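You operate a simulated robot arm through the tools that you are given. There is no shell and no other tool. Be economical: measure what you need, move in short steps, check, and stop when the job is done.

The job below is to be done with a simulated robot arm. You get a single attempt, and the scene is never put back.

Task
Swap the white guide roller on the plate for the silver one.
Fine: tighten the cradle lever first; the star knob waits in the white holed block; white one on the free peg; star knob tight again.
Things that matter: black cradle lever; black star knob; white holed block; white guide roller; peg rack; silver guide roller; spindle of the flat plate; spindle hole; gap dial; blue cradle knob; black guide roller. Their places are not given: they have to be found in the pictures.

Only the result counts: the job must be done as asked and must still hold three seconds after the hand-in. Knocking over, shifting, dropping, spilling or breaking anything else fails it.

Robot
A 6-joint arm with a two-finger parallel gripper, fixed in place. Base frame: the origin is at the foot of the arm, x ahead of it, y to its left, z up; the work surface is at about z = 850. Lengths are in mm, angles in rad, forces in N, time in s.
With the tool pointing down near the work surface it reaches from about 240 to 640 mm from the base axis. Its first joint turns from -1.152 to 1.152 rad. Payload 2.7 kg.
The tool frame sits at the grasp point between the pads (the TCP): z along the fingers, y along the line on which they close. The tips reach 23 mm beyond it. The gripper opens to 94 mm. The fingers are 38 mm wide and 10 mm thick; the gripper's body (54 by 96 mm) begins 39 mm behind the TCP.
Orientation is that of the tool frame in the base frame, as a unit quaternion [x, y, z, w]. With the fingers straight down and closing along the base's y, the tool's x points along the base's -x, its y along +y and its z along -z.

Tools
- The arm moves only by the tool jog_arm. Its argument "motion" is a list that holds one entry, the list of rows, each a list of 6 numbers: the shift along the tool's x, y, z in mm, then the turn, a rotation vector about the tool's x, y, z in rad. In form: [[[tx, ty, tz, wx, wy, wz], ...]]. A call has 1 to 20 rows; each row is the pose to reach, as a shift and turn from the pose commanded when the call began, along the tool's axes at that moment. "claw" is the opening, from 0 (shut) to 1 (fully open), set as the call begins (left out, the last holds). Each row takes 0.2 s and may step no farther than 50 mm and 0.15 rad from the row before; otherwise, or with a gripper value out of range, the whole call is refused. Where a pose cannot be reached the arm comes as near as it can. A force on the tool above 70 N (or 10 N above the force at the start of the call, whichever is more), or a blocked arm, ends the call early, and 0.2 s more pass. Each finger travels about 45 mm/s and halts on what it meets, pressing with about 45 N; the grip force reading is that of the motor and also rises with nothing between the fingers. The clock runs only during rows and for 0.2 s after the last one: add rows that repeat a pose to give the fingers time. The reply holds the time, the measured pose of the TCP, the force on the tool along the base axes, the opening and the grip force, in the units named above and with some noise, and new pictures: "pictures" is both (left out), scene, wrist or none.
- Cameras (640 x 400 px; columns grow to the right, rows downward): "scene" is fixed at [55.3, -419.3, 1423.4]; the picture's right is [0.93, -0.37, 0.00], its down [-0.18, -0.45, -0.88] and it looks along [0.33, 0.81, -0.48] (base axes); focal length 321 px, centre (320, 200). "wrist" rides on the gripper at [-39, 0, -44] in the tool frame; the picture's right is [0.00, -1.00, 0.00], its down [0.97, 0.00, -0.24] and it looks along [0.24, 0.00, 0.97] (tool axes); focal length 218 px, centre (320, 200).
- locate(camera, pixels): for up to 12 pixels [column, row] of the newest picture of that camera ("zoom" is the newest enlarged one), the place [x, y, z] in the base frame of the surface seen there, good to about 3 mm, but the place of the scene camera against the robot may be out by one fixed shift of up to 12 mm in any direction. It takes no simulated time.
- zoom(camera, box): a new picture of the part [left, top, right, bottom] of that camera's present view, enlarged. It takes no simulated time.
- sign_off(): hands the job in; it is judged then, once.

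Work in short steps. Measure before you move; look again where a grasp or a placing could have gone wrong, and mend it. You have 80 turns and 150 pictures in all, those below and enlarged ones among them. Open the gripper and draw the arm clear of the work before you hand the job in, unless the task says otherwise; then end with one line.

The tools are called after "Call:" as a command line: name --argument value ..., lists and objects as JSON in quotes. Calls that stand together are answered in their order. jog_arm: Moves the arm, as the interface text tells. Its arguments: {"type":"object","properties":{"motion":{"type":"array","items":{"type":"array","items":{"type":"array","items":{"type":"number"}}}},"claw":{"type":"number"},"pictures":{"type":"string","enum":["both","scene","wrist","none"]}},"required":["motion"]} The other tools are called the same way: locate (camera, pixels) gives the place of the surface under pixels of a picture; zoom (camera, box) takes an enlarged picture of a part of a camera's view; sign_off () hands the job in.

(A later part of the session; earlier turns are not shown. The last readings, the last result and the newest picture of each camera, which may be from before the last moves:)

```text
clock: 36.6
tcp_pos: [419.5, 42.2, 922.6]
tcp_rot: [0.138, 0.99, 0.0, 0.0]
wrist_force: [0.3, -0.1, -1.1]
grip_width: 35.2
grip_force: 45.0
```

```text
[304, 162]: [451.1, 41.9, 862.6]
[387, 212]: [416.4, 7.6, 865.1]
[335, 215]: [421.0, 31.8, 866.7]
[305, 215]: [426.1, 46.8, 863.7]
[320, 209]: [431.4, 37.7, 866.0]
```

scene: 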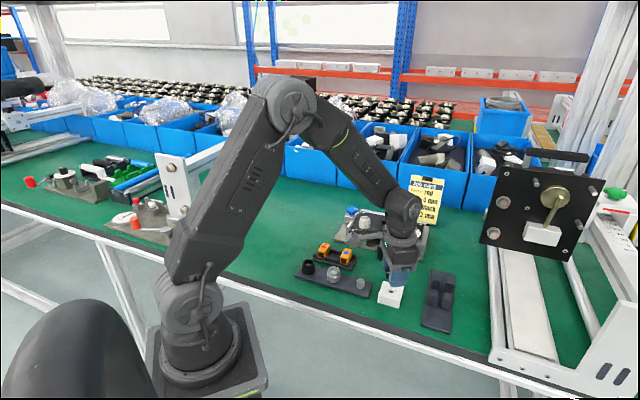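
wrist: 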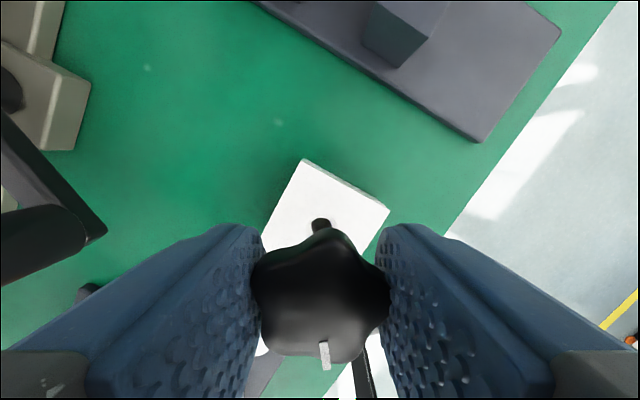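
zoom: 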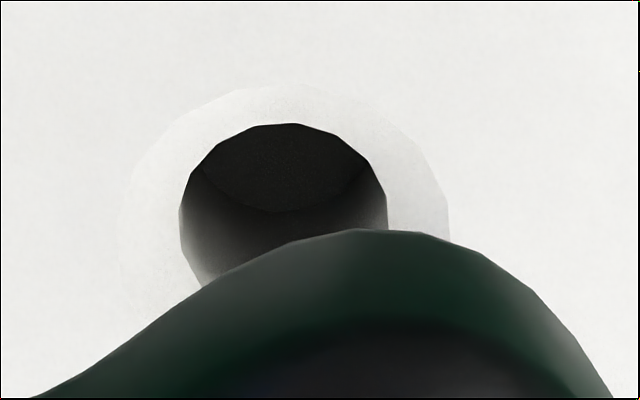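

The chamfer centre is at (321.4,229.5), which matches the expected axis (row 229.6) within 1 mm; the chamfer is 16 mm wide. I'll lower gently.

Call:
jog_arm --motion '[[[0, -0.7, 8, 0, 0, 0], [0, -0.7, 14, 0, 0, 0], [0, -0.7, 20, 0, 0, 0]]]' --pictures "scene"

Call:
zoom --camera "scene" --box '[360, 240, 430, 310]'

```text
clock: 37.4
tcp_pos: [419.0, 40.5, 901.8]
tcp_rot: [0.137, 0.991, -0.001, 0.001]
wrist_force: [0.1, -0.3, -0.9]
grip_width: 35.3
grip_force: 45.1
```

scene: 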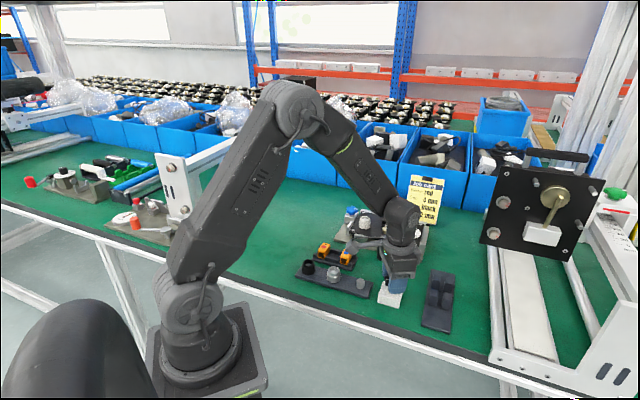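

```text
5.71 times, centred on (395, 275) of scene
```

zoom: 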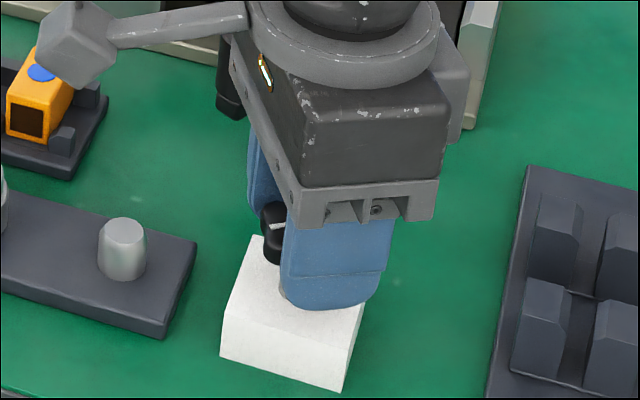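

No contact yet at z 902. I'll lower further in small steps.

Call:
jog_arm --motion '[[[0, 0, 3, 0, 0, 0], [0, 0, 6, 0, 0, 0], [0, 0, 8, 0, 0, 0]]]' --pictures "none"

Call:
jog_arm --motion '[[[0, 0, 1, 0, 0, 0], [0, 0, 2, 0, 0, 0]]]' --pictures "wrist"

```text
clock: 38.2
tcp_pos: [419.9, 40.6, 895.3]
tcp_rot: [0.138, 0.99, 0.0, 0.0]
wrist_force: [0.1, 0.4, -0.3]
grip_width: 35.7
grip_force: 45.1
```

```text
clock: 38.8
tcp_pos: [420.0, 41.9, 892.7]
tcp_rot: [0.138, 0.99, 0.0, 0.0]
wrist_force: [-0.1, 0.1, 0.8]
grip_width: 35.6
grip_force: 45.1
```

wrist: 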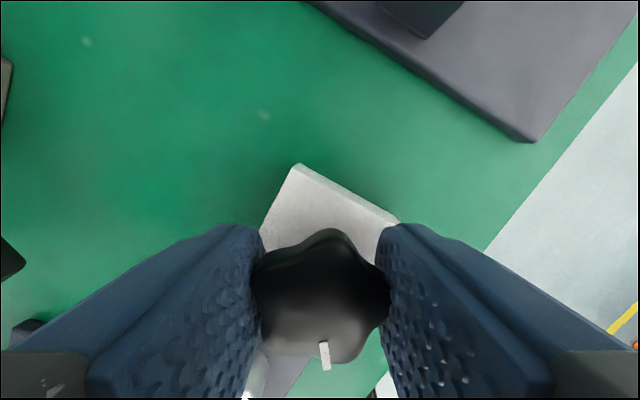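

Still free at z 892.7, so I'll continue until it touches.

Call:
jog_arm --motion '[[[0, 0, 1, 0, 0, 0], [0, 0, 2, 0, 0, 0]]]' --pictures "none"

Call:
jog_arm --motion '[[[0, 0, 1, 0, 0, 0], [0, 0, 2, 0, 0, 0]]]' --pictures "wrist"

```text
clock: 39.4
tcp_pos: [420.0, 41.7, 890.1]
tcp_rot: [0.138, 0.99, 0.0, 0.0]
wrist_force: [0.0, -0.8, -0.6]
grip_width: 35.3
grip_force: 45.1
```

```text
clock: 40.0
tcp_pos: [420.2, 41.2, 888.3]
tcp_rot: [0.138, 0.99, 0.0, -0.001]
wrist_force: [0.3, -0.1, -0.6]
grip_width: 35.6
grip_force: 44.9
```

wrist: 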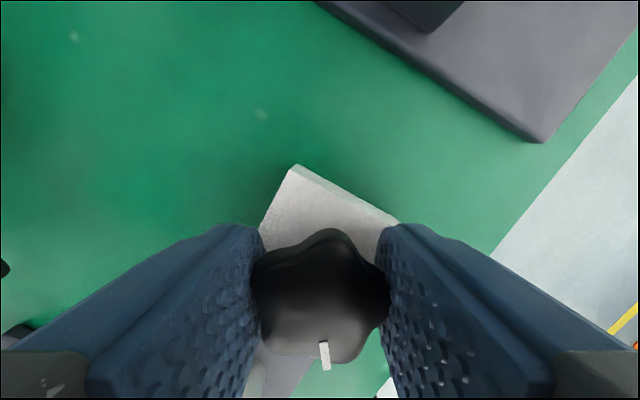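

The fingertips are about at the block top and the stud is in the hole without contact. I'll open slowly here and check.

Call:
jog_arm --motion '[[[0, 0, 0.5, 0, 0, 0], [0, 0, 0.5, 0, 0, 0], [0, 0, 0.5, 0, 0, 0]]]' --claw 0.55 --pictures "none"

Call:
jog_arm --motion '[[[0, 0, -30, 0, 0, 0], [0, 0, -65, 0, 0, 0], [0, 0, -100, 0, 0, 0], [0, 0, -100, 0, 0, 0]]]' --pictures "both"

Call:
zoom --camera "scene" --box '[290, 210, 430, 310]'

```text
clock: 40.8
tcp_pos: [420.1, 40.4, 887.9]
tcp_rot: [0.138, 0.99, 0.0, -0.001]
wrist_force: [-0.1, 0.1, 0.2]
grip_width: 51.5
grip_force: 0.1
```

```text
clock: 41.8
tcp_pos: [420.3, 41.9, 990.0]
tcp_rot: [0.138, 0.99, 0.0, 0.0]
wrist_force: [0.5, 0.6, -0.1]
grip_width: 51.7
grip_force: 0.0
```

scene: 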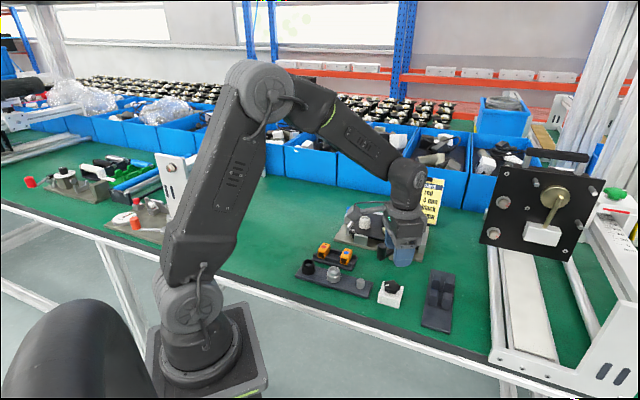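
wrist: 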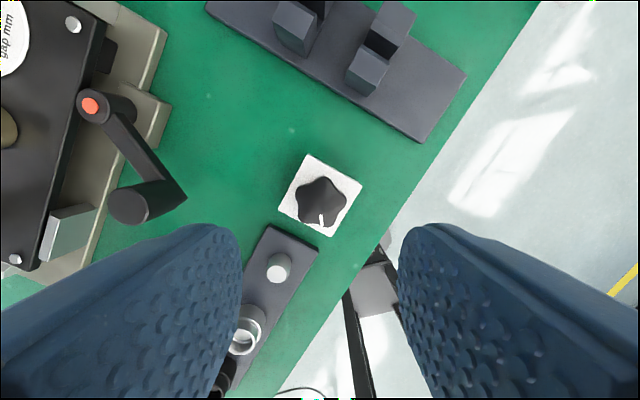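

```text
4.00 times, centred on (360, 260) of scene
```

zoom: 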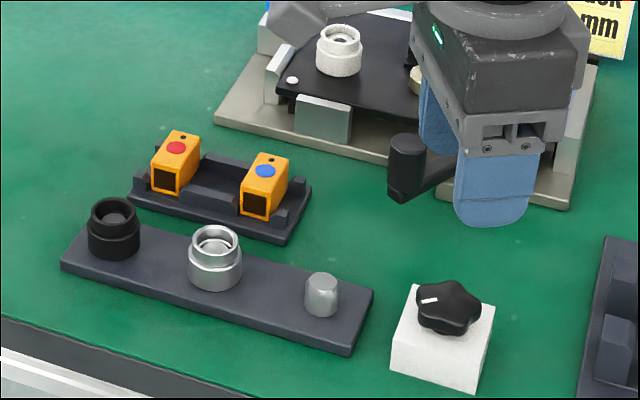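

The knob sits squarely in the block. Now I'll go back above the white roller on the plate.

Call:
jog_arm --motion '[[[1, 43, 0, 0, 0, 0], [2, 86, 0, 0, 0, 0], [4, 129, 0, 0, 0, 0], [5, 172, 0, 0, 0, 0], [6, 215, 0, 0, 0, 0], [7.8, 255.2, 0, 0, 0, 0], [7.8, 255.2, 10, 0, 0, 0], [7.8, 255.2, 10, 0, 0, 0]]]' --pictures "wrist"

Call:
zoom --camera "wrist" --box '[220, 130, 420, 270]'

```text
clock: 43.6
tcp_pos: [482.3, 288.8, 978.0]
tcp_rot: [0.138, 0.99, 0.001, 0.0]
wrist_force: [-0.2, -1.3, -0.3]
grip_width: 51.7
grip_force: 0.0
```

wrist: 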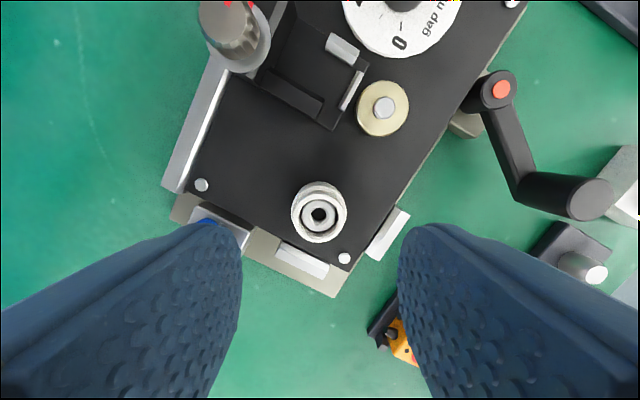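

```text
2.86 times, centred on (320, 200) of wrist
```

zoom: 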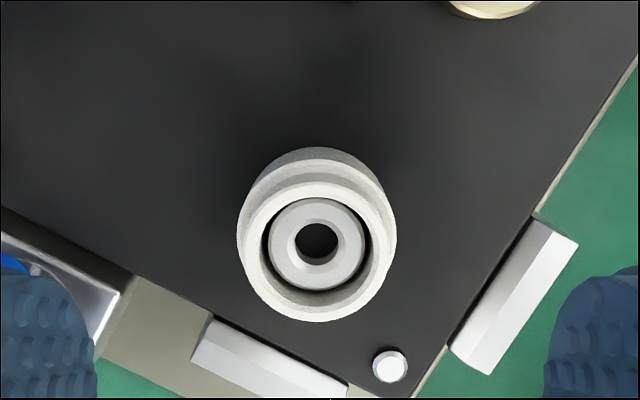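

Call:
locate --camera "zoom" --pixels '[[270, 355], [330, 385], [215, 335], [520, 290], [470, 350], [390, 367], [317, 200], [317, 165], [315, 310], [318, 242], [250, 200], [110, 290]]'

```text
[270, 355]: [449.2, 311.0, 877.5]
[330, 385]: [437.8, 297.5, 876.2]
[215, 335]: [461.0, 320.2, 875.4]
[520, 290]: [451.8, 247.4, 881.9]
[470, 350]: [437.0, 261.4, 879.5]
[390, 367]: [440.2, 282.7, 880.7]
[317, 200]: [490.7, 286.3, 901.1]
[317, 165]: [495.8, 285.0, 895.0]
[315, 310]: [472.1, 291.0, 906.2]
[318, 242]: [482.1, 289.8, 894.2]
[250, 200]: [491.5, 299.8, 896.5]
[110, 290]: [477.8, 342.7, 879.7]
```

The clamps and screws top out at about 881, and the roller flange spans 880–895. I'll centre on the roller (+1.9,+0.6), go down to z 907 with tips at 884, and grip it.

Call:
jog_arm --motion '[[[1.9, 0.6, 30, 0, 0, 0], [1.9, 0.6, 55, 0, 0, 0], [1.9, 0.6, 70, 0, 0, 0], [1.9, 0.6, 70, 0, 0, 0]]]' --pictures "wrist"

```text
clock: 44.6
tcp_pos: [480.4, 289.8, 907.6]
tcp_rot: [0.138, 0.99, 0.0, 0.0]
wrist_force: [0.1, -0.3, 0.1]
grip_width: 51.7
grip_force: 0.0
```

wrist: 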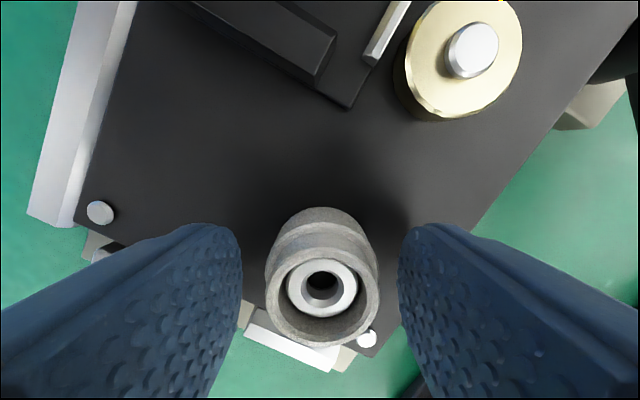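

The roller is centred between the pads, so I'll close and lift gently.

Call:
jog_arm --motion '[[[0, 0, 0, 0, 0, 0], [0, 0, 0, 0, 0, 0], [0, 0, 0, 0, 0, 0], [0, 0, 0, 0, 0, 0]]]' --claw 0 --pictures "none"

Call:
jog_arm --motion '[[[0, 0, -4, 0, 0, 0], [0, 0, -10, 0, 0, 0], [0, 0, -10, 0, 0, 0]]]' --pictures "wrist"

```text
clock: 45.6
tcp_pos: [480.9, 291.2, 908.9]
tcp_rot: [0.137, 0.991, 0.0, 0.0]
wrist_force: [-0.2, 0.1, 0.2]
grip_width: 32.2
grip_force: 45.2
```

```text
clock: 46.4
tcp_pos: [480.1, 290.8, 918.8]
tcp_rot: [0.137, 0.991, 0.0, 0.0]
wrist_force: [0.1, 0.0, 0.0]
grip_width: 31.9
grip_force: 45.6
```

wrist: 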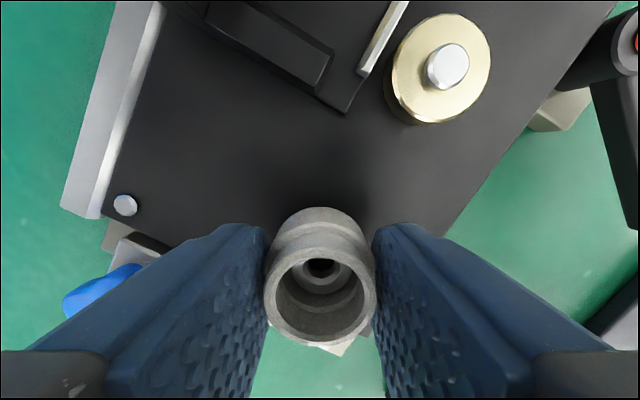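

The roller lifted freely. I'll raise it further so I can see the bare spindle and use its pixel as the alignment reference.

Call:
jog_arm --motion '[[[0, 0, -40, 0, 0, 0], [0, 0, -86, 0, 0, 0], [0, 0, -86, 0, 0, 0]]]' --pictures "wrist"

Call:
zoom --camera "wrist" --box '[270, 170, 370, 232]'

```text
clock: 47.2
tcp_pos: [480.6, 290.8, 1004.1]
tcp_rot: [0.137, 0.991, -0.001, 0.0]
wrist_force: [0.3, -0.6, -1.0]
grip_width: 31.9
grip_force: 44.9
```

wrist: 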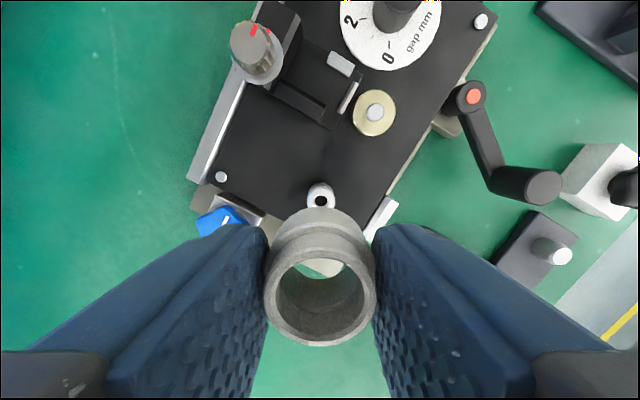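

```text
6.40 times, centred on (320, 201) of wrist
```

zoom: 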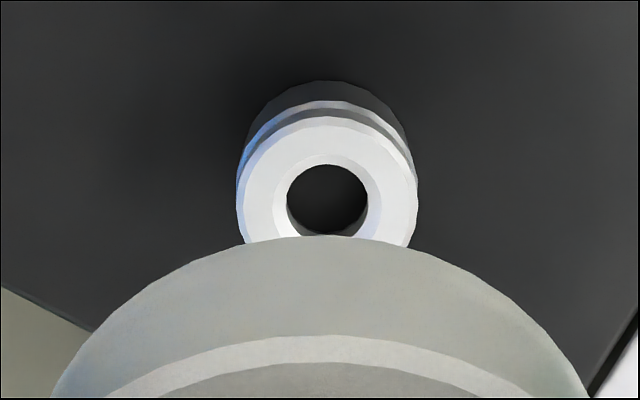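

Call:
locate --camera "zoom" --pixels '[[260, 200], [395, 200], [327, 140], [327, 115], [100, 100], [320, 260]]'

Call:
locate --camera "wrist" --pixels '[[562, 256], [545, 240], [520, 240]]'

```text
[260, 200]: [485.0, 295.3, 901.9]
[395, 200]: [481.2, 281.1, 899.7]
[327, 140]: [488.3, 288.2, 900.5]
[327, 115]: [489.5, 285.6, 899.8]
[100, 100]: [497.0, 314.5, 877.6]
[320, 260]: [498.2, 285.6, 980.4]
```

```text
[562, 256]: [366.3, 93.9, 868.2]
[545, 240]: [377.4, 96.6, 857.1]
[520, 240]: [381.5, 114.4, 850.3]
```

The spindle top is at z 900.5 and appears at (321.1,201.0) when aligned, 103.6 mm below the TCP. The free peg's top is near (366,94,869), so I'll go above it at the matching height.

Call:
jog_arm --motion '[[[10, -36.3, 0, 0, 0, 0], [20, -72.6, 0, 0, 0, 0], [30, -109, 0, 0, 0, 0], [40, -145, 5, 0, 0, 0], [50, -181.6, 20, 0, 0, 0], [59.9, -217.9, 31, 0, 0, 0], [59.9, -217.9, 31, 0, 0, 0]]]' --pictures "wrist"

Call:
zoom --camera "wrist" --box '[270, 170, 370, 232]'

```text
clock: 48.8
tcp_pos: [363.5, 97.6, 972.7]
tcp_rot: [0.137, 0.991, -0.001, 0.0]
wrist_force: [-0.2, 0.1, -0.8]
grip_width: 32.0
grip_force: 45.6
```

wrist: 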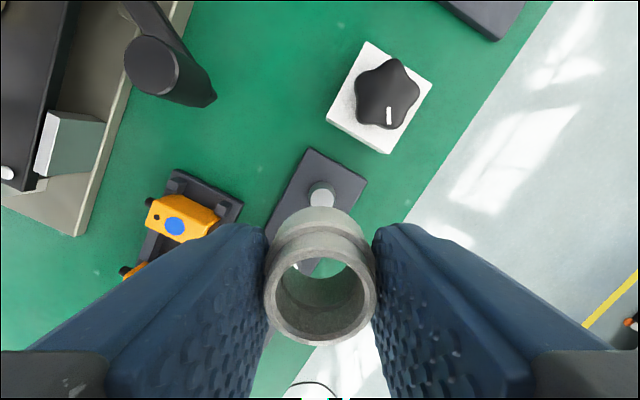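

```text
6.40 times, centred on (320, 201) of wrist
```

zoom: 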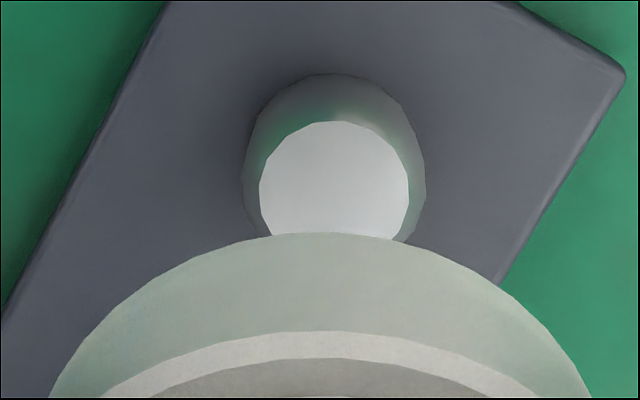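

The peg centre is about 0.8 mm right of and above the reference, so I'll correct by (-0.6,-0.8) and go down to just above the peg top.

Call:
jog_arm --motion '[[[-0.6, -0.8, 30, 0, 0, 0], [-0.6, -0.8, 60, 0, 0, 0], [-0.6, -0.8, 68, 0, 0, 0], [-0.6, -0.8, 68, 0, 0, 0]]]' --pictures "both"

Call:
zoom --camera "scene" --box '[320, 250, 400, 310]'

Call:
zoom --camera "wrist" --box '[240, 190, 400, 350]'

```text
clock: 49.8
tcp_pos: [363.0, 96.3, 905.2]
tcp_rot: [0.138, 0.99, 0.0, 0.0]
wrist_force: [-0.1, -0.3, -0.4]
grip_width: 32.0
grip_force: 44.9
```

scene: 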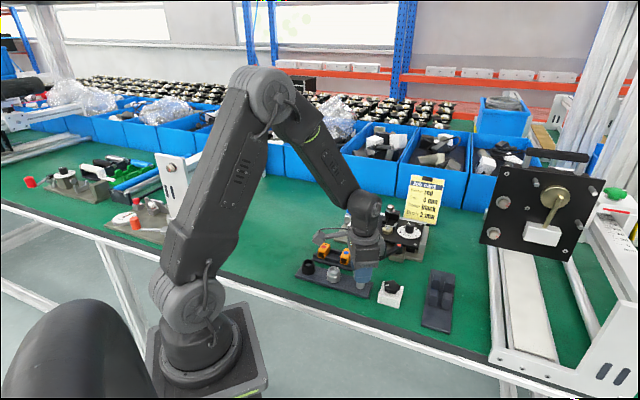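
wrist: 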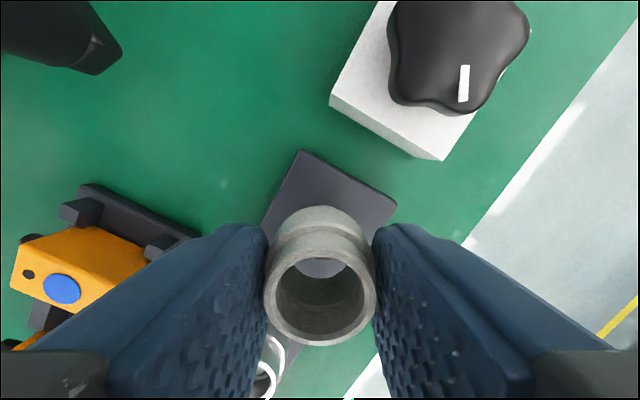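

```text
6.67 times, centred on (360, 280) of scene
```

zoom: 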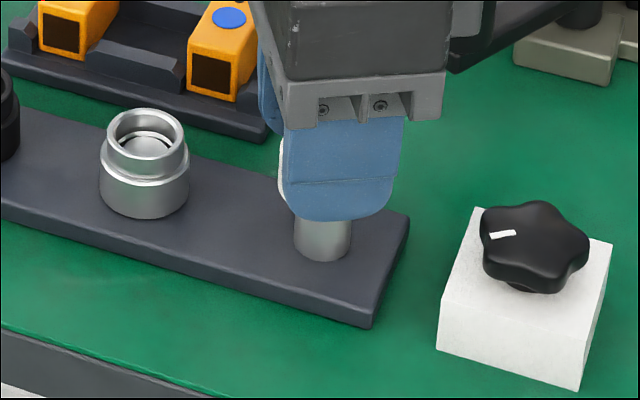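

```text
2.50 times, centred on (320, 270) of wrist
```

zoom: 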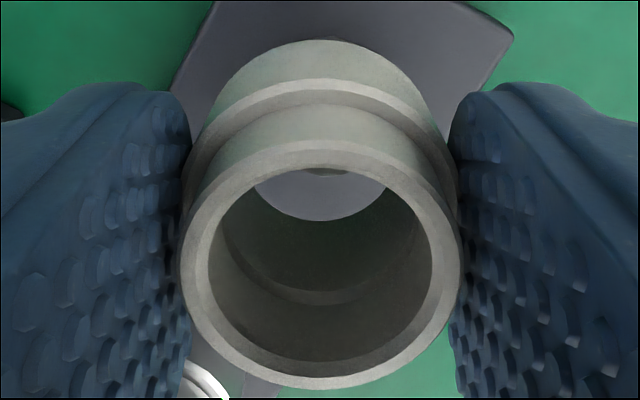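

Alignment looks right, with the peg directly under the bore. I'll lower in small steps watching the force.

Call:
jog_arm --motion '[[[0, 0, 4, 0, 0, 0], [0, 0, 8, 0, 0, 0], [0, 0, 11, 0, 0, 0]]]' --pictures "none"

Call:
jog_arm --motion '[[[0, 0, 2, 0, 0, 0], [0, 0, 4, 0, 0, 0], [0, 0, 6, 0, 0, 0]]]' --pictures "wrist"

```text
clock: 50.6
tcp_pos: [362.7, 96.0, 894.1]
tcp_rot: [0.138, 0.99, 0.001, 0.0]
wrist_force: [-0.5, 0.1, -0.5]
grip_width: 32.0
grip_force: 45.1
```

```text
clock: 51.4
tcp_pos: [364.7, 95.8, 888.1]
tcp_rot: [0.138, 0.99, 0.0, 0.0]
wrist_force: [0.6, -0.3, -0.7]
grip_width: 31.9
grip_force: 45.4
```

wrist: 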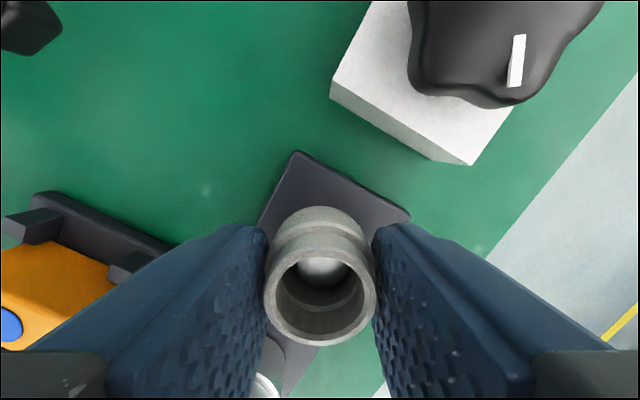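

The peg is inside the bore with no force. I'll continue to the seat.

Call:
jog_arm --motion '[[[0, 0, 1.5, 0, 0, 0], [0, 0, 3, 0, 0, 0]]]' --pictures "none"

Call:
jog_arm --motion '[[[0, 0, 1, 0, 0, 0], [0, 0, 2, 0, 0, 0]]]' --pictures "scene"

Call:
zoom --camera "scene" --box '[320, 250, 400, 310]'

```text
clock: 52.0
tcp_pos: [363.6, 96.4, 884.7]
tcp_rot: [0.137, 0.991, 0.0, 0.001]
wrist_force: [0.7, -0.1, -0.3]
grip_width: 32.1
grip_force: 45.5
```

```text
clock: 52.6
tcp_pos: [362.9, 96.7, 884.7]
tcp_rot: [0.137, 0.991, 0.0, -0.001]
wrist_force: [-0.1, 0.0, -0.3]
grip_width: 32.1
grip_force: 45.4
```

scene: 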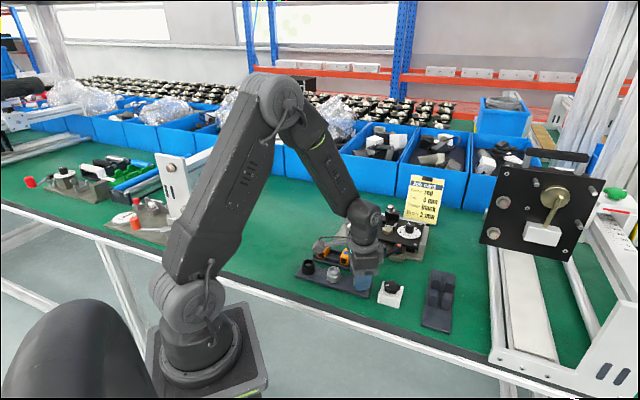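

```text
6.67 times, centred on (360, 280) of scene
```

zoom: 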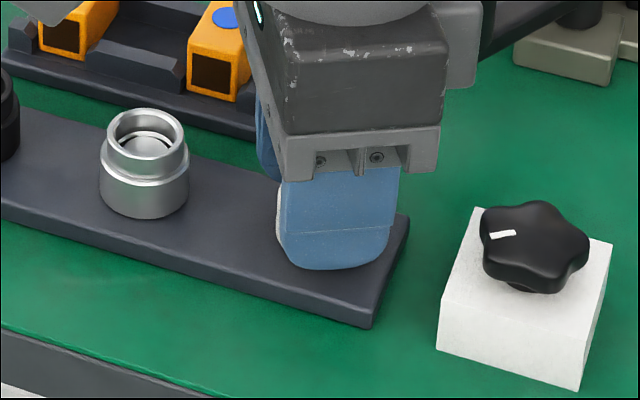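

Call:
jog_arm --motion '[[[0, 0, 1, 0, 0, 0], [0, 0, 2, 0, 0, 0]]]' --pictures "none"

```text
clock: 53.2
tcp_pos: [363.1, 95.0, 880.8]
tcp_rot: [0.138, 0.99, 0.0, 0.0]
wrist_force: [0.3, 0.3, 0.1]
grip_width: 32.1
grip_force: 45.4
```

The tips are near the rack surface at about 857. I'll take one more small step and then release.

Call:
jog_arm --motion '[[[0, 0, 1, 0, 0, 0], [0, 0, 1, 0, 0, 0]]]' --pictures "none"

Call:
jog_arm --motion '[[[0, 0, 0, 0, 0, 0], [0, 0, 0, 0, 0, 0], [0, 0, 0, 0, 0, 0]]]' --claw 0.5 --pictures "wrist"

```text
clock: 53.8
tcp_pos: [364.0, 95.1, 880.2]
tcp_rot: [0.137, 0.991, 0.0, 0.0]
wrist_force: [-1.7, -0.8, 5.8]
grip_width: 32.1
grip_force: 44.8
```

```text
clock: 54.6
tcp_pos: [363.2, 96.0, 880.2]
tcp_rot: [0.138, 0.99, 0.001, 0.0]
wrist_force: [0.7, 0.4, 0.4]
grip_width: 47.1
grip_force: 0.1
```

wrist: 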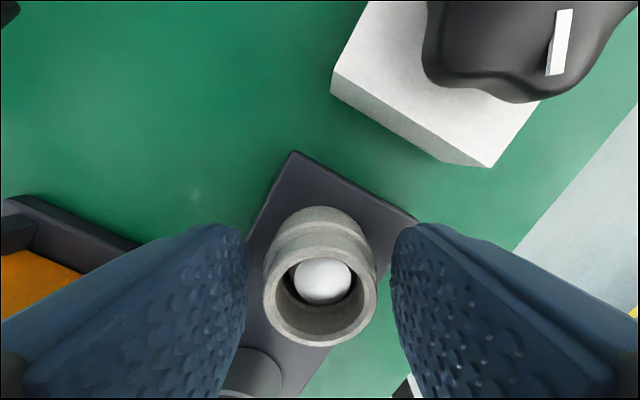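

It touched with about 6 N, so the white roller is seated on the free peg. I'll rise and look at the silver one.

Call:
jog_arm --motion '[[[0, 0, -35, 0, 0, 0], [0, 0, -80, 0, 0, 0], [0, 0, -110, 0, 0, 0], [30, 40, -110, 0, 0, 0], [51, 60, -110, 0, 0, 0], [51, 60, -100, 0, 0, 0]]]' --pictures "wrist"

Call:
zoom --camera "wrist" --box '[240, 130, 400, 290]'

```text
clock: 56.0
tcp_pos: [329.6, 168.2, 980.4]
tcp_rot: [0.137, 0.991, -0.001, 0.0]
wrist_force: [-0.2, 0.2, -0.9]
grip_width: 47.2
grip_force: 0.1
```

wrist: 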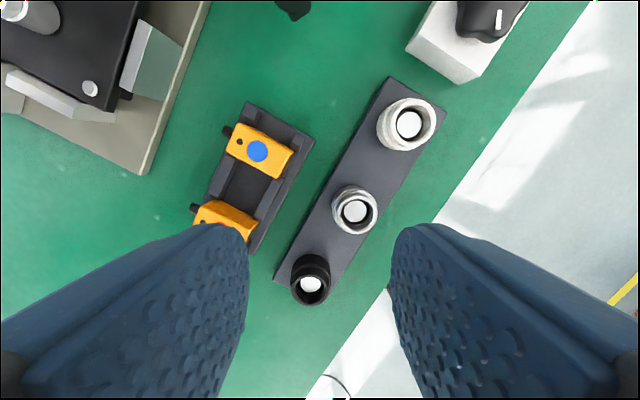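

```text
2.50 times, centred on (320, 210) of wrist
```

zoom: 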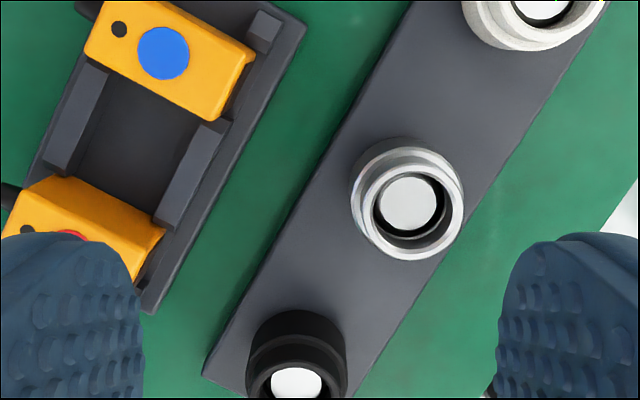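

The silver roller's top is centred at (356.4,213), which needs a shift of about (+6.8,-25.6). I'll move over it and descend to z of about 884.

Call:
jog_arm --motion '[[[6.8, -25.6, 10, 0, 0, 0], [6.8, -25.6, 40, 0, 0, 0], [6.8, -25.6, 60, 0, 0, 0], [6.8, -25.6, 60, 0, 0, 0]]]' --pictures "wrist"

Call:
zoom --camera "wrist" --box '[240, 160, 400, 320]'

```text
clock: 57.0
tcp_pos: [318.5, 146.2, 920.0]
tcp_rot: [0.138, 0.99, 0.0, 0.0]
wrist_force: [0.8, 0.2, -0.3]
grip_width: 46.8
grip_force: 0.0
```

wrist: 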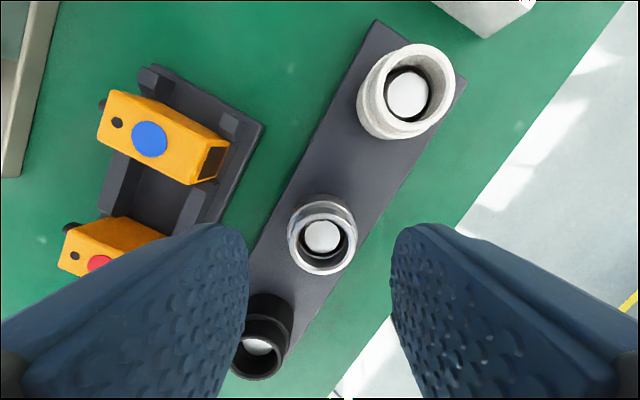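

```text
2.50 times, centred on (320, 240) of wrist
```

zoom: 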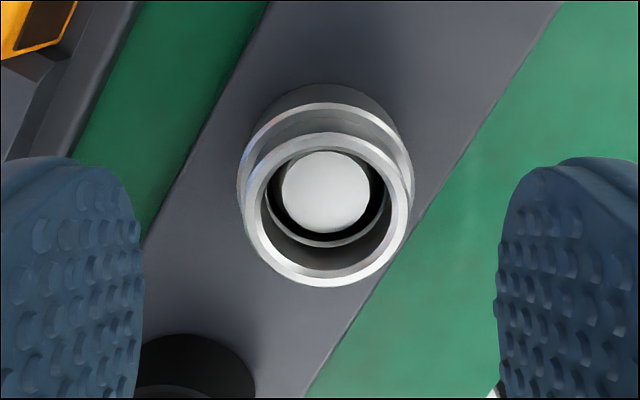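

Nearly centred. I'll correct by (+1.5,-1.3), descend to z of about 884 and grip.

Call:
jog_arm --motion '[[[1.5, -1.3, 15, 0, 0, 0], [1.5, -1.3, 30, 0, 0, 0], [1.5, -1.3, 36, 0, 0, 0], [1.5, -1.3, 36, 0, 0, 0]]]' --pictures "wrist"

```text
clock: 58.0
tcp_pos: [314.7, 144.7, 883.7]
tcp_rot: [0.138, 0.99, 0.0, 0.0]
wrist_force: [0.8, 0.3, -0.2]
grip_width: 46.9
grip_force: 0.1
```

wrist: 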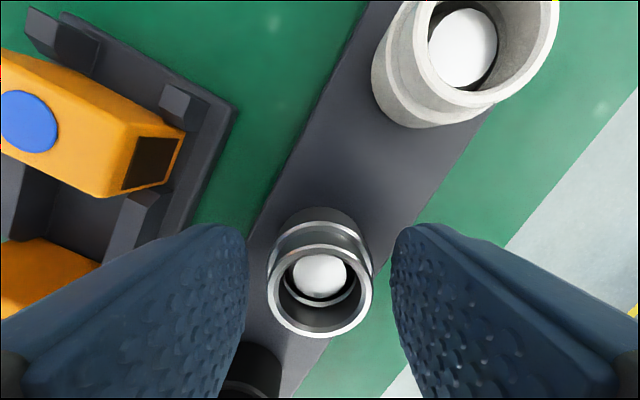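

Well centred at (320,290). I'll lower 2 mm, close, and lift slightly.

Call:
jog_arm --motion '[[[0, 0, 2, 0, 0, 0], [0, 0, 2, 0, 0, 0]]]' --pictures "none"

Call:
jog_arm --motion '[[[0, 0, 0, 0, 0, 0], [0, 0, 0, 0, 0, 0], [0, 0, 0, 0, 0, 0], [0, 0, 0, 0, 0, 0]]]' --claw 0 --pictures "none"

Call:
jog_arm --motion '[[[0, 0, -6, 0, 0, 0], [0, 0, -25, 0, 0, 0], [0, 0, -60, 0, 0, 0], [0, 0, -88, 0, 0, 0], [0, 0, -88, 0, 0, 0]]]' --pictures "wrist"

Call:
zoom --camera "wrist" --box '[270, 170, 370, 232]'

```text
clock: 58.6
tcp_pos: [316.1, 144.6, 883.0]
tcp_rot: [0.138, 0.99, 0.0, 0.0]
wrist_force: [0.0, 0.9, -0.1]
grip_width: 46.8
grip_force: 0.0
```

```text
clock: 59.6
tcp_pos: [314.7, 144.3, 882.7]
tcp_rot: [0.137, 0.991, 0.0, 0.0]
wrist_force: [-0.7, 0.7, -0.6]
grip_width: 32.0
grip_force: 44.8
```

```text
clock: 60.8
tcp_pos: [316.4, 143.3, 969.9]
tcp_rot: [0.138, 0.99, 0.0, 0.0]
wrist_force: [-0.6, -1.1, -0.8]
grip_width: 32.2
grip_force: 45.0
```

wrist: 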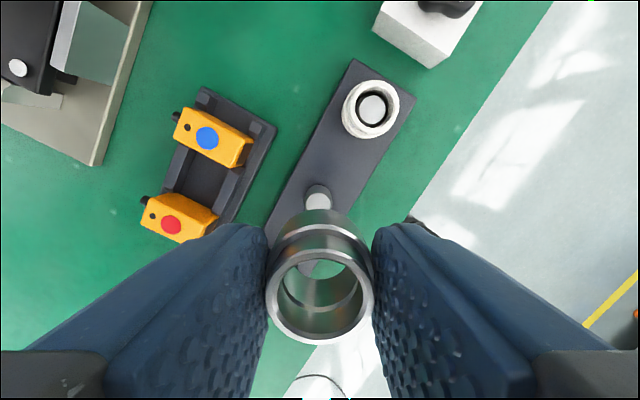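

```text
6.40 times, centred on (320, 201) of wrist
```

zoom: 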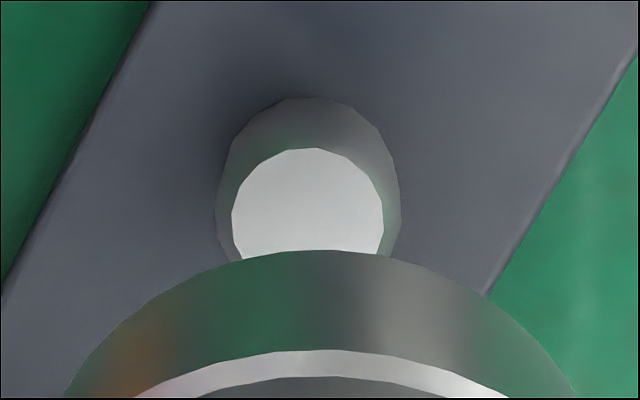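

The silver roller is in the grip. I'll carry it above the spindle to the same reference height (z 1004).

Call:
jog_arm --motion '[[[0, 0, -34, 0, 0, 0], [-20, 31, -34, 0, 0, 0], [-40, 62, -34, 0, 0, 0], [-60, 93, -34, 0, 0, 0], [-80, 124, -34, 0, 0, 0], [-100, 155, -34, 0, 0, 0], [-118, 186.5, -34, 0, 0, 0], [-118, 186.5, -34, 0, 0, 0]]]' --pictures "wrist"

Call:
zoom --camera "wrist" --box '[270, 170, 370, 232]'

```text
clock: 62.6
tcp_pos: [481.9, 292.6, 1005.3]
tcp_rot: [0.138, 0.99, 0.0, -0.001]
wrist_force: [-0.5, -0.2, -0.5]
grip_width: 32.5
grip_force: 44.4
```

wrist: 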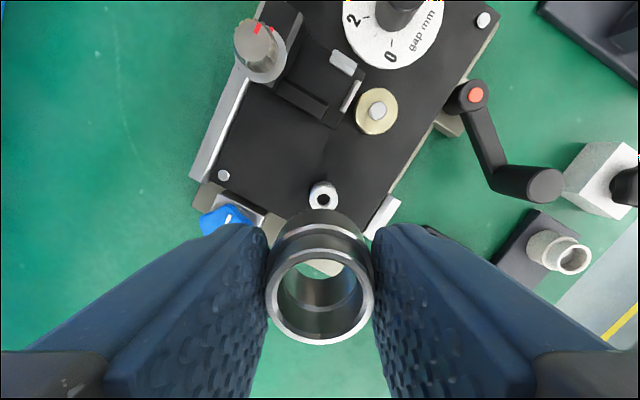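

```text
6.40 times, centred on (320, 201) of wrist
```

zoom: 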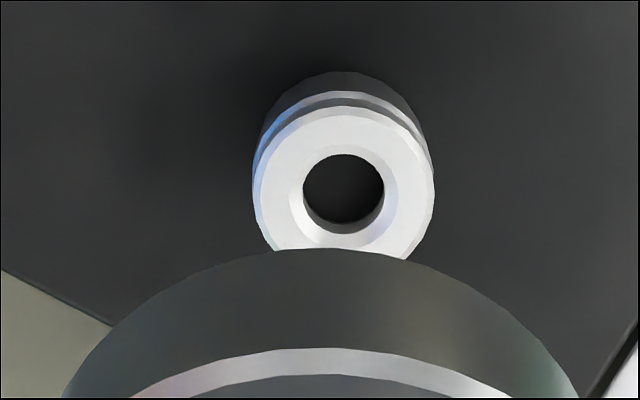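

The spindle is centred at zoom (343,193) against the target of about (323,209). I'll correct by (-1.75,-2.25) and lower to just above it.

Call:
jog_arm --motion '[[[-1.75, -2.25, 20, 0, 0, 0], [-1.75, -2.25, 50, 0, 0, 0], [-1.75, -2.25, 69, 0, 0, 0], [-1.75, -2.25, 69, 0, 0, 0]]]' --pictures "wrist"

Call:
zoom --camera "wrist" --box '[240, 190, 400, 350]'

```text
clock: 63.6
tcp_pos: [481.1, 288.0, 934.9]
tcp_rot: [0.138, 0.99, -0.001, 0.0]
wrist_force: [0.4, -0.3, -0.8]
grip_width: 32.3
grip_force: 45.1
```

wrist: 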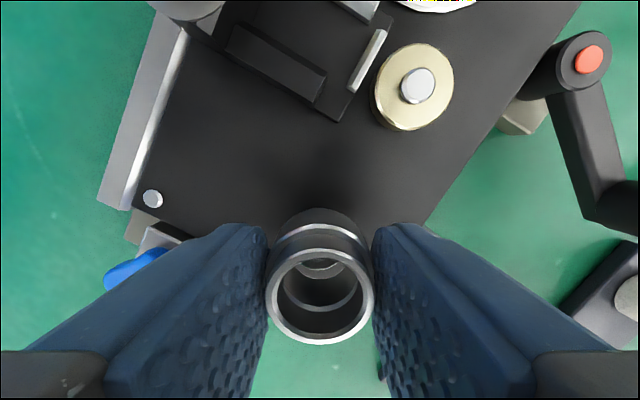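

```text
2.50 times, centred on (320, 270) of wrist
```

zoom: 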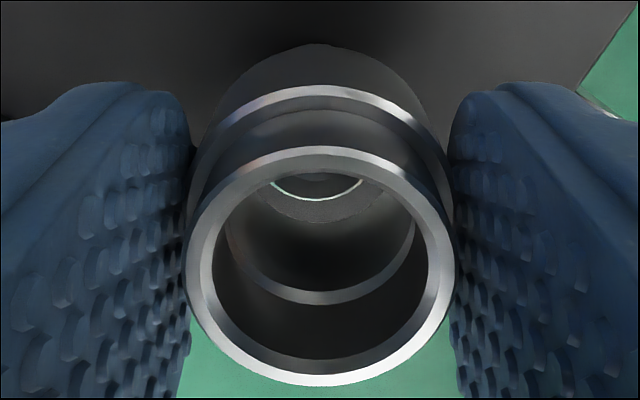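

The spindle appears centred through the bore. I'll lower gently past contact height.

Call:
jog_arm --motion '[[[0, 0, 3, 0, 0, 0], [0, 0, 6, 0, 0, 0], [0, 0, 9, 0, 0, 0]]]' --pictures "wrist"

Call:
zoom --camera "wrist" --box '[240, 190, 400, 350]'

```text
clock: 64.4
tcp_pos: [482.0, 288.5, 926.1]
tcp_rot: [0.137, 0.991, 0.0, 0.0]
wrist_force: [1.1, 0.7, -0.1]
grip_width: 32.0
grip_force: 45.5
```

wrist: 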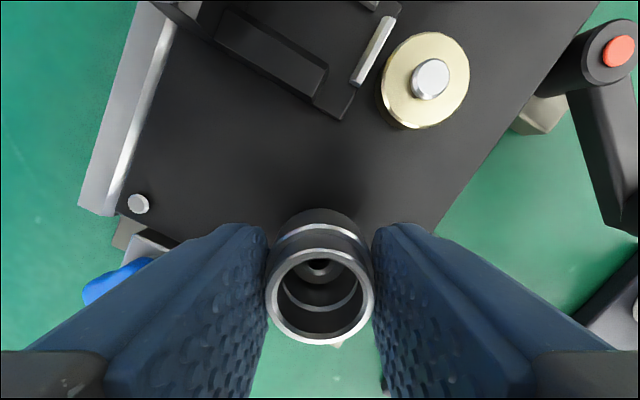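

```text
2.50 times, centred on (320, 270) of wrist
```

zoom: 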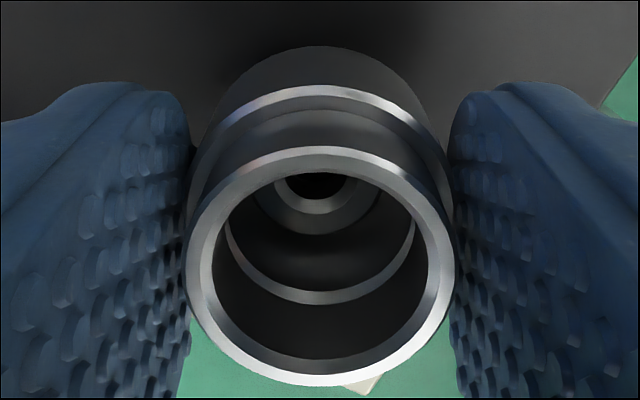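

The spindle is entering cleanly, so I'll continue down.

Call:
jog_arm --motion '[[[0, 0, 3, 0, 0, 0], [0, 0, 6, 0, 0, 0], [0, 0, 9, 0, 0, 0]]]' --pictures "none"

Call:
jog_arm --motion '[[[0, 0, 2, 0, 0, 0], [0, 0, 4, 0, 0, 0], [0, 0, 6, 0, 0, 0]]]' --pictures "none"

Call:
jog_arm --motion '[[[0, 0, 1, 0, 0, 0], [0, 0, 2, 0, 0, 0]]]' --pictures "wrist"

```text
clock: 65.2
tcp_pos: [481.7, 288.2, 917.9]
tcp_rot: [0.137, 0.991, -0.001, 0.0]
wrist_force: [-0.3, 0.3, -0.9]
grip_width: 32.2
grip_force: 45.3
```

```text
clock: 66.0
tcp_pos: [481.6, 288.6, 910.2]
tcp_rot: [0.137, 0.991, -0.001, 0.0]
wrist_force: [-0.4, 0.5, -0.4]
grip_width: 32.3
grip_force: 45.0
```

```text
clock: 66.6
tcp_pos: [481.4, 288.1, 911.0]
tcp_rot: [0.138, 0.99, 0.002, 0.001]
wrist_force: [-2.2, -1.4, 7.7]
grip_width: 32.2
grip_force: 44.9
```

wrist: 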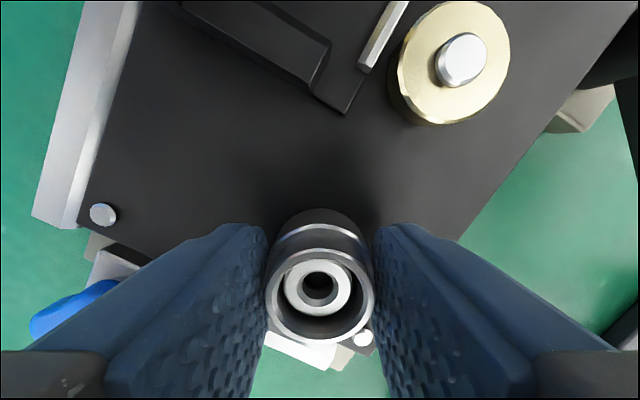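

There's 8 N of contact at z 910.5, which matches the seated height given the slightly higher grip. I'll release and rise to check.

Call:
jog_arm --motion '[[[0, 0, 0, 0, 0, 0], [0, 0, 0, 0, 0, 0], [0, 0, 0, 0, 0, 0]]]' --claw 0.5 --pictures "none"

Call:
jog_arm --motion '[[[0, 0, -30, 0, 0, 0], [0, 0, -70, 0, 0, 0], [0, 0, -95, 0, 0, 0], [0, 0, -95, 0, 0, 0]]]' --pictures "both"

Call:
zoom --camera "scene" --box '[330, 190, 430, 260]'

Call:
zoom --camera "wrist" --box '[270, 160, 370, 240]'

```text
clock: 67.4
tcp_pos: [479.8, 288.8, 909.2]
tcp_rot: [0.138, 0.99, 0.0, 0.0]
wrist_force: [-0.3, 0.8, 0.2]
grip_width: 46.9
grip_force: 0.0
```

```text
clock: 68.4
tcp_pos: [481.4, 288.4, 1005.7]
tcp_rot: [0.138, 0.99, 0.0, 0.0]
wrist_force: [0.6, -0.2, -0.1]
grip_width: 46.9
grip_force: 0.1
```

scene: 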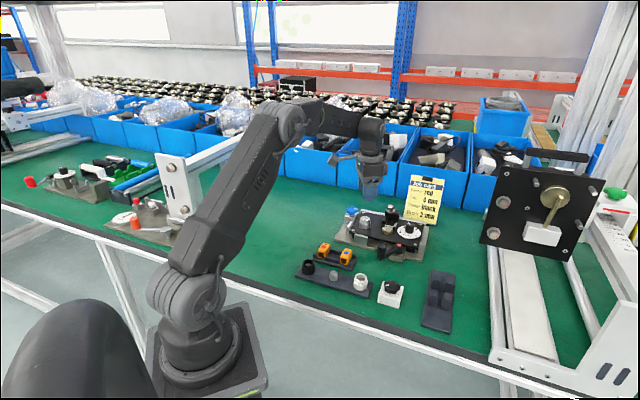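
wrist: 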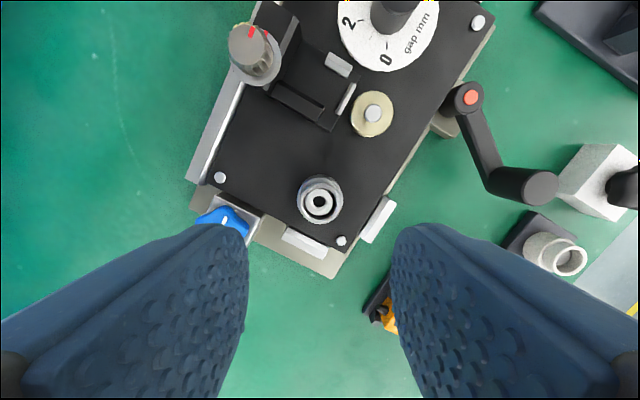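

```text
5.71 times, centred on (380, 225) of scene
```

zoom: 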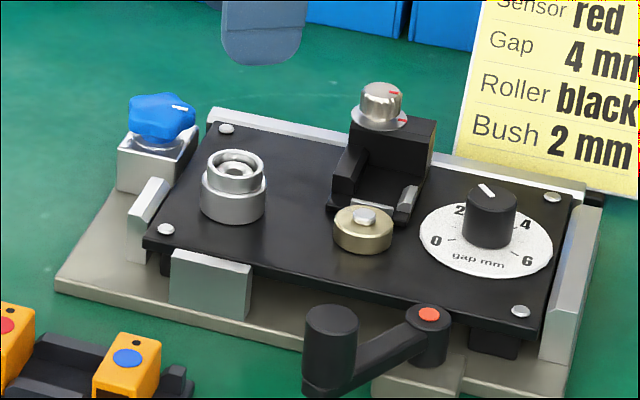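

```text
5.00 times, centred on (320, 200) of wrist
```

zoom: 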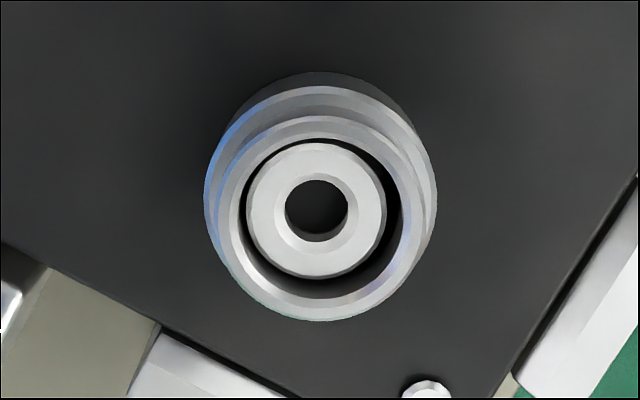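

The silver roller is fully seated. Next I'll go back above the star knob in the block, turning to yaw -1.61 so the pads stay aligned with a lobe and a full clockwise stroke is available.

Call:
jog_arm --motion '[[[-1, -36.4, 0, 0, 0, -0.135], [-2, -72.8, 0, 0, 0, -0.27], [-4, -109, 0, 0, 0, -0.405], [-5, -145, 0, 0, 0, -0.54], [-6, -182, 0, 0, 0, -0.675], [-7, -218, 0, 0, 0, -0.81], [-8.4, -254.8, 0, 0, 0, -0.945], [-8.4, -254.8, 0, 0, 0, -1.08], [-8.4, -254.8, 10, 0, 0, -1.215], [-8.4, -254.8, 20, 0, 0, -1.35], [-8.4, -254.8, 30, 0, 0, -1.485], [-8.4, -254.8, 40, 0, 0, -1.62], [-8.4, -254.8, 50, 0, 0, -1.755], [-8.4, -254.8, 60, 0, 0, -1.885], [-8.4, -254.8, 60, 0, 0, -1.885]]]' --claw 0.65 --pictures "wrist"

Call:
zoom --camera "wrist" --box '[240, 160, 400, 300]'

```text
clock: 71.6
tcp_pos: [419.1, 40.1, 943.4]
tcp_rot: [0.721, -0.693, 0.0, 0.0]
wrist_force: [0.2, 0.7, 0.4]
grip_width: 61.2
grip_force: 0.2
```

wrist: 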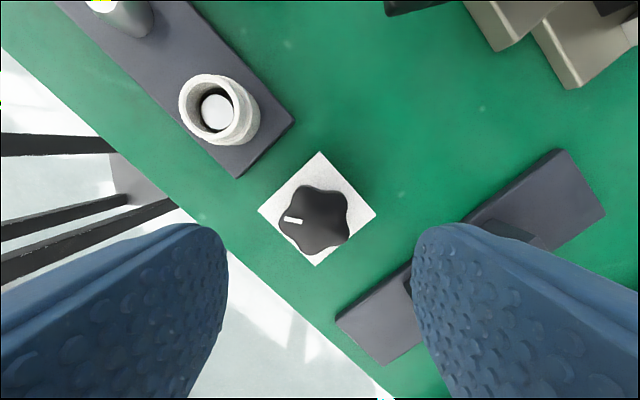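

```text
2.86 times, centred on (320, 230) of wrist
```

zoom: 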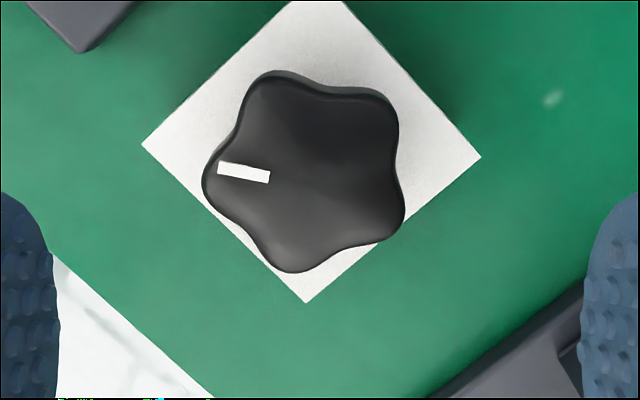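

The knob's lobe points along the closing axis. Its centre at (316.5,219.5) implies a shift of about (-3.5,+1.7), so I'll correct, descend partway and recheck.

Call:
jog_arm --motion '[[[-3.5, 1.7, 10, 0, 0, 0.03], [-3.5, 1.7, 28, 0, 0, 0.03], [-3.5, 1.7, 28, 0, 0, 0.03]]]' --pictures "wrist"

Call:
zoom --camera "wrist" --box '[220, 160, 420, 320]'

Call:
locate --camera "wrist" --pixels '[[320, 255], [330, 190], [300, 200]]'

```text
clock: 72.4
tcp_pos: [417.4, 45.5, 916.0]
tcp_rot: [0.71, -0.704, -0.001, -0.001]
wrist_force: [-0.8, -0.1, -0.3]
grip_width: 60.9
grip_force: 0.1
```

wrist: 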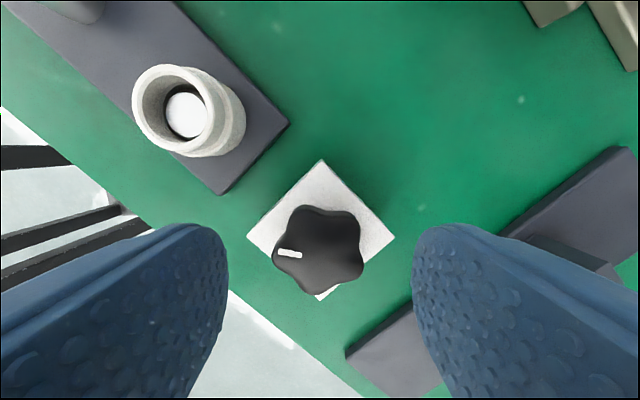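

```text
2.50 times, centred on (320, 240) of wrist
```

zoom: 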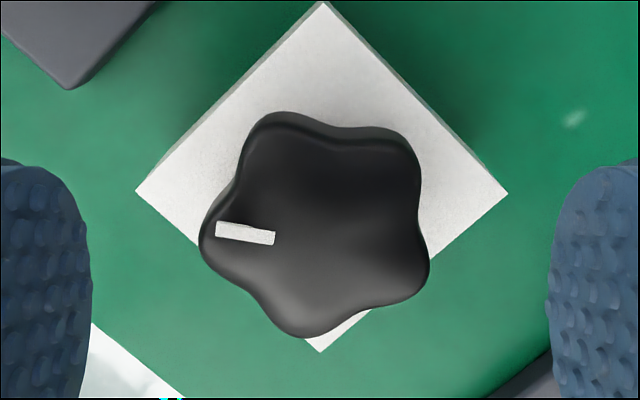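

```text
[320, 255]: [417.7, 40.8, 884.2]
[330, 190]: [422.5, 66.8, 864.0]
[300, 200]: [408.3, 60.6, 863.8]
```

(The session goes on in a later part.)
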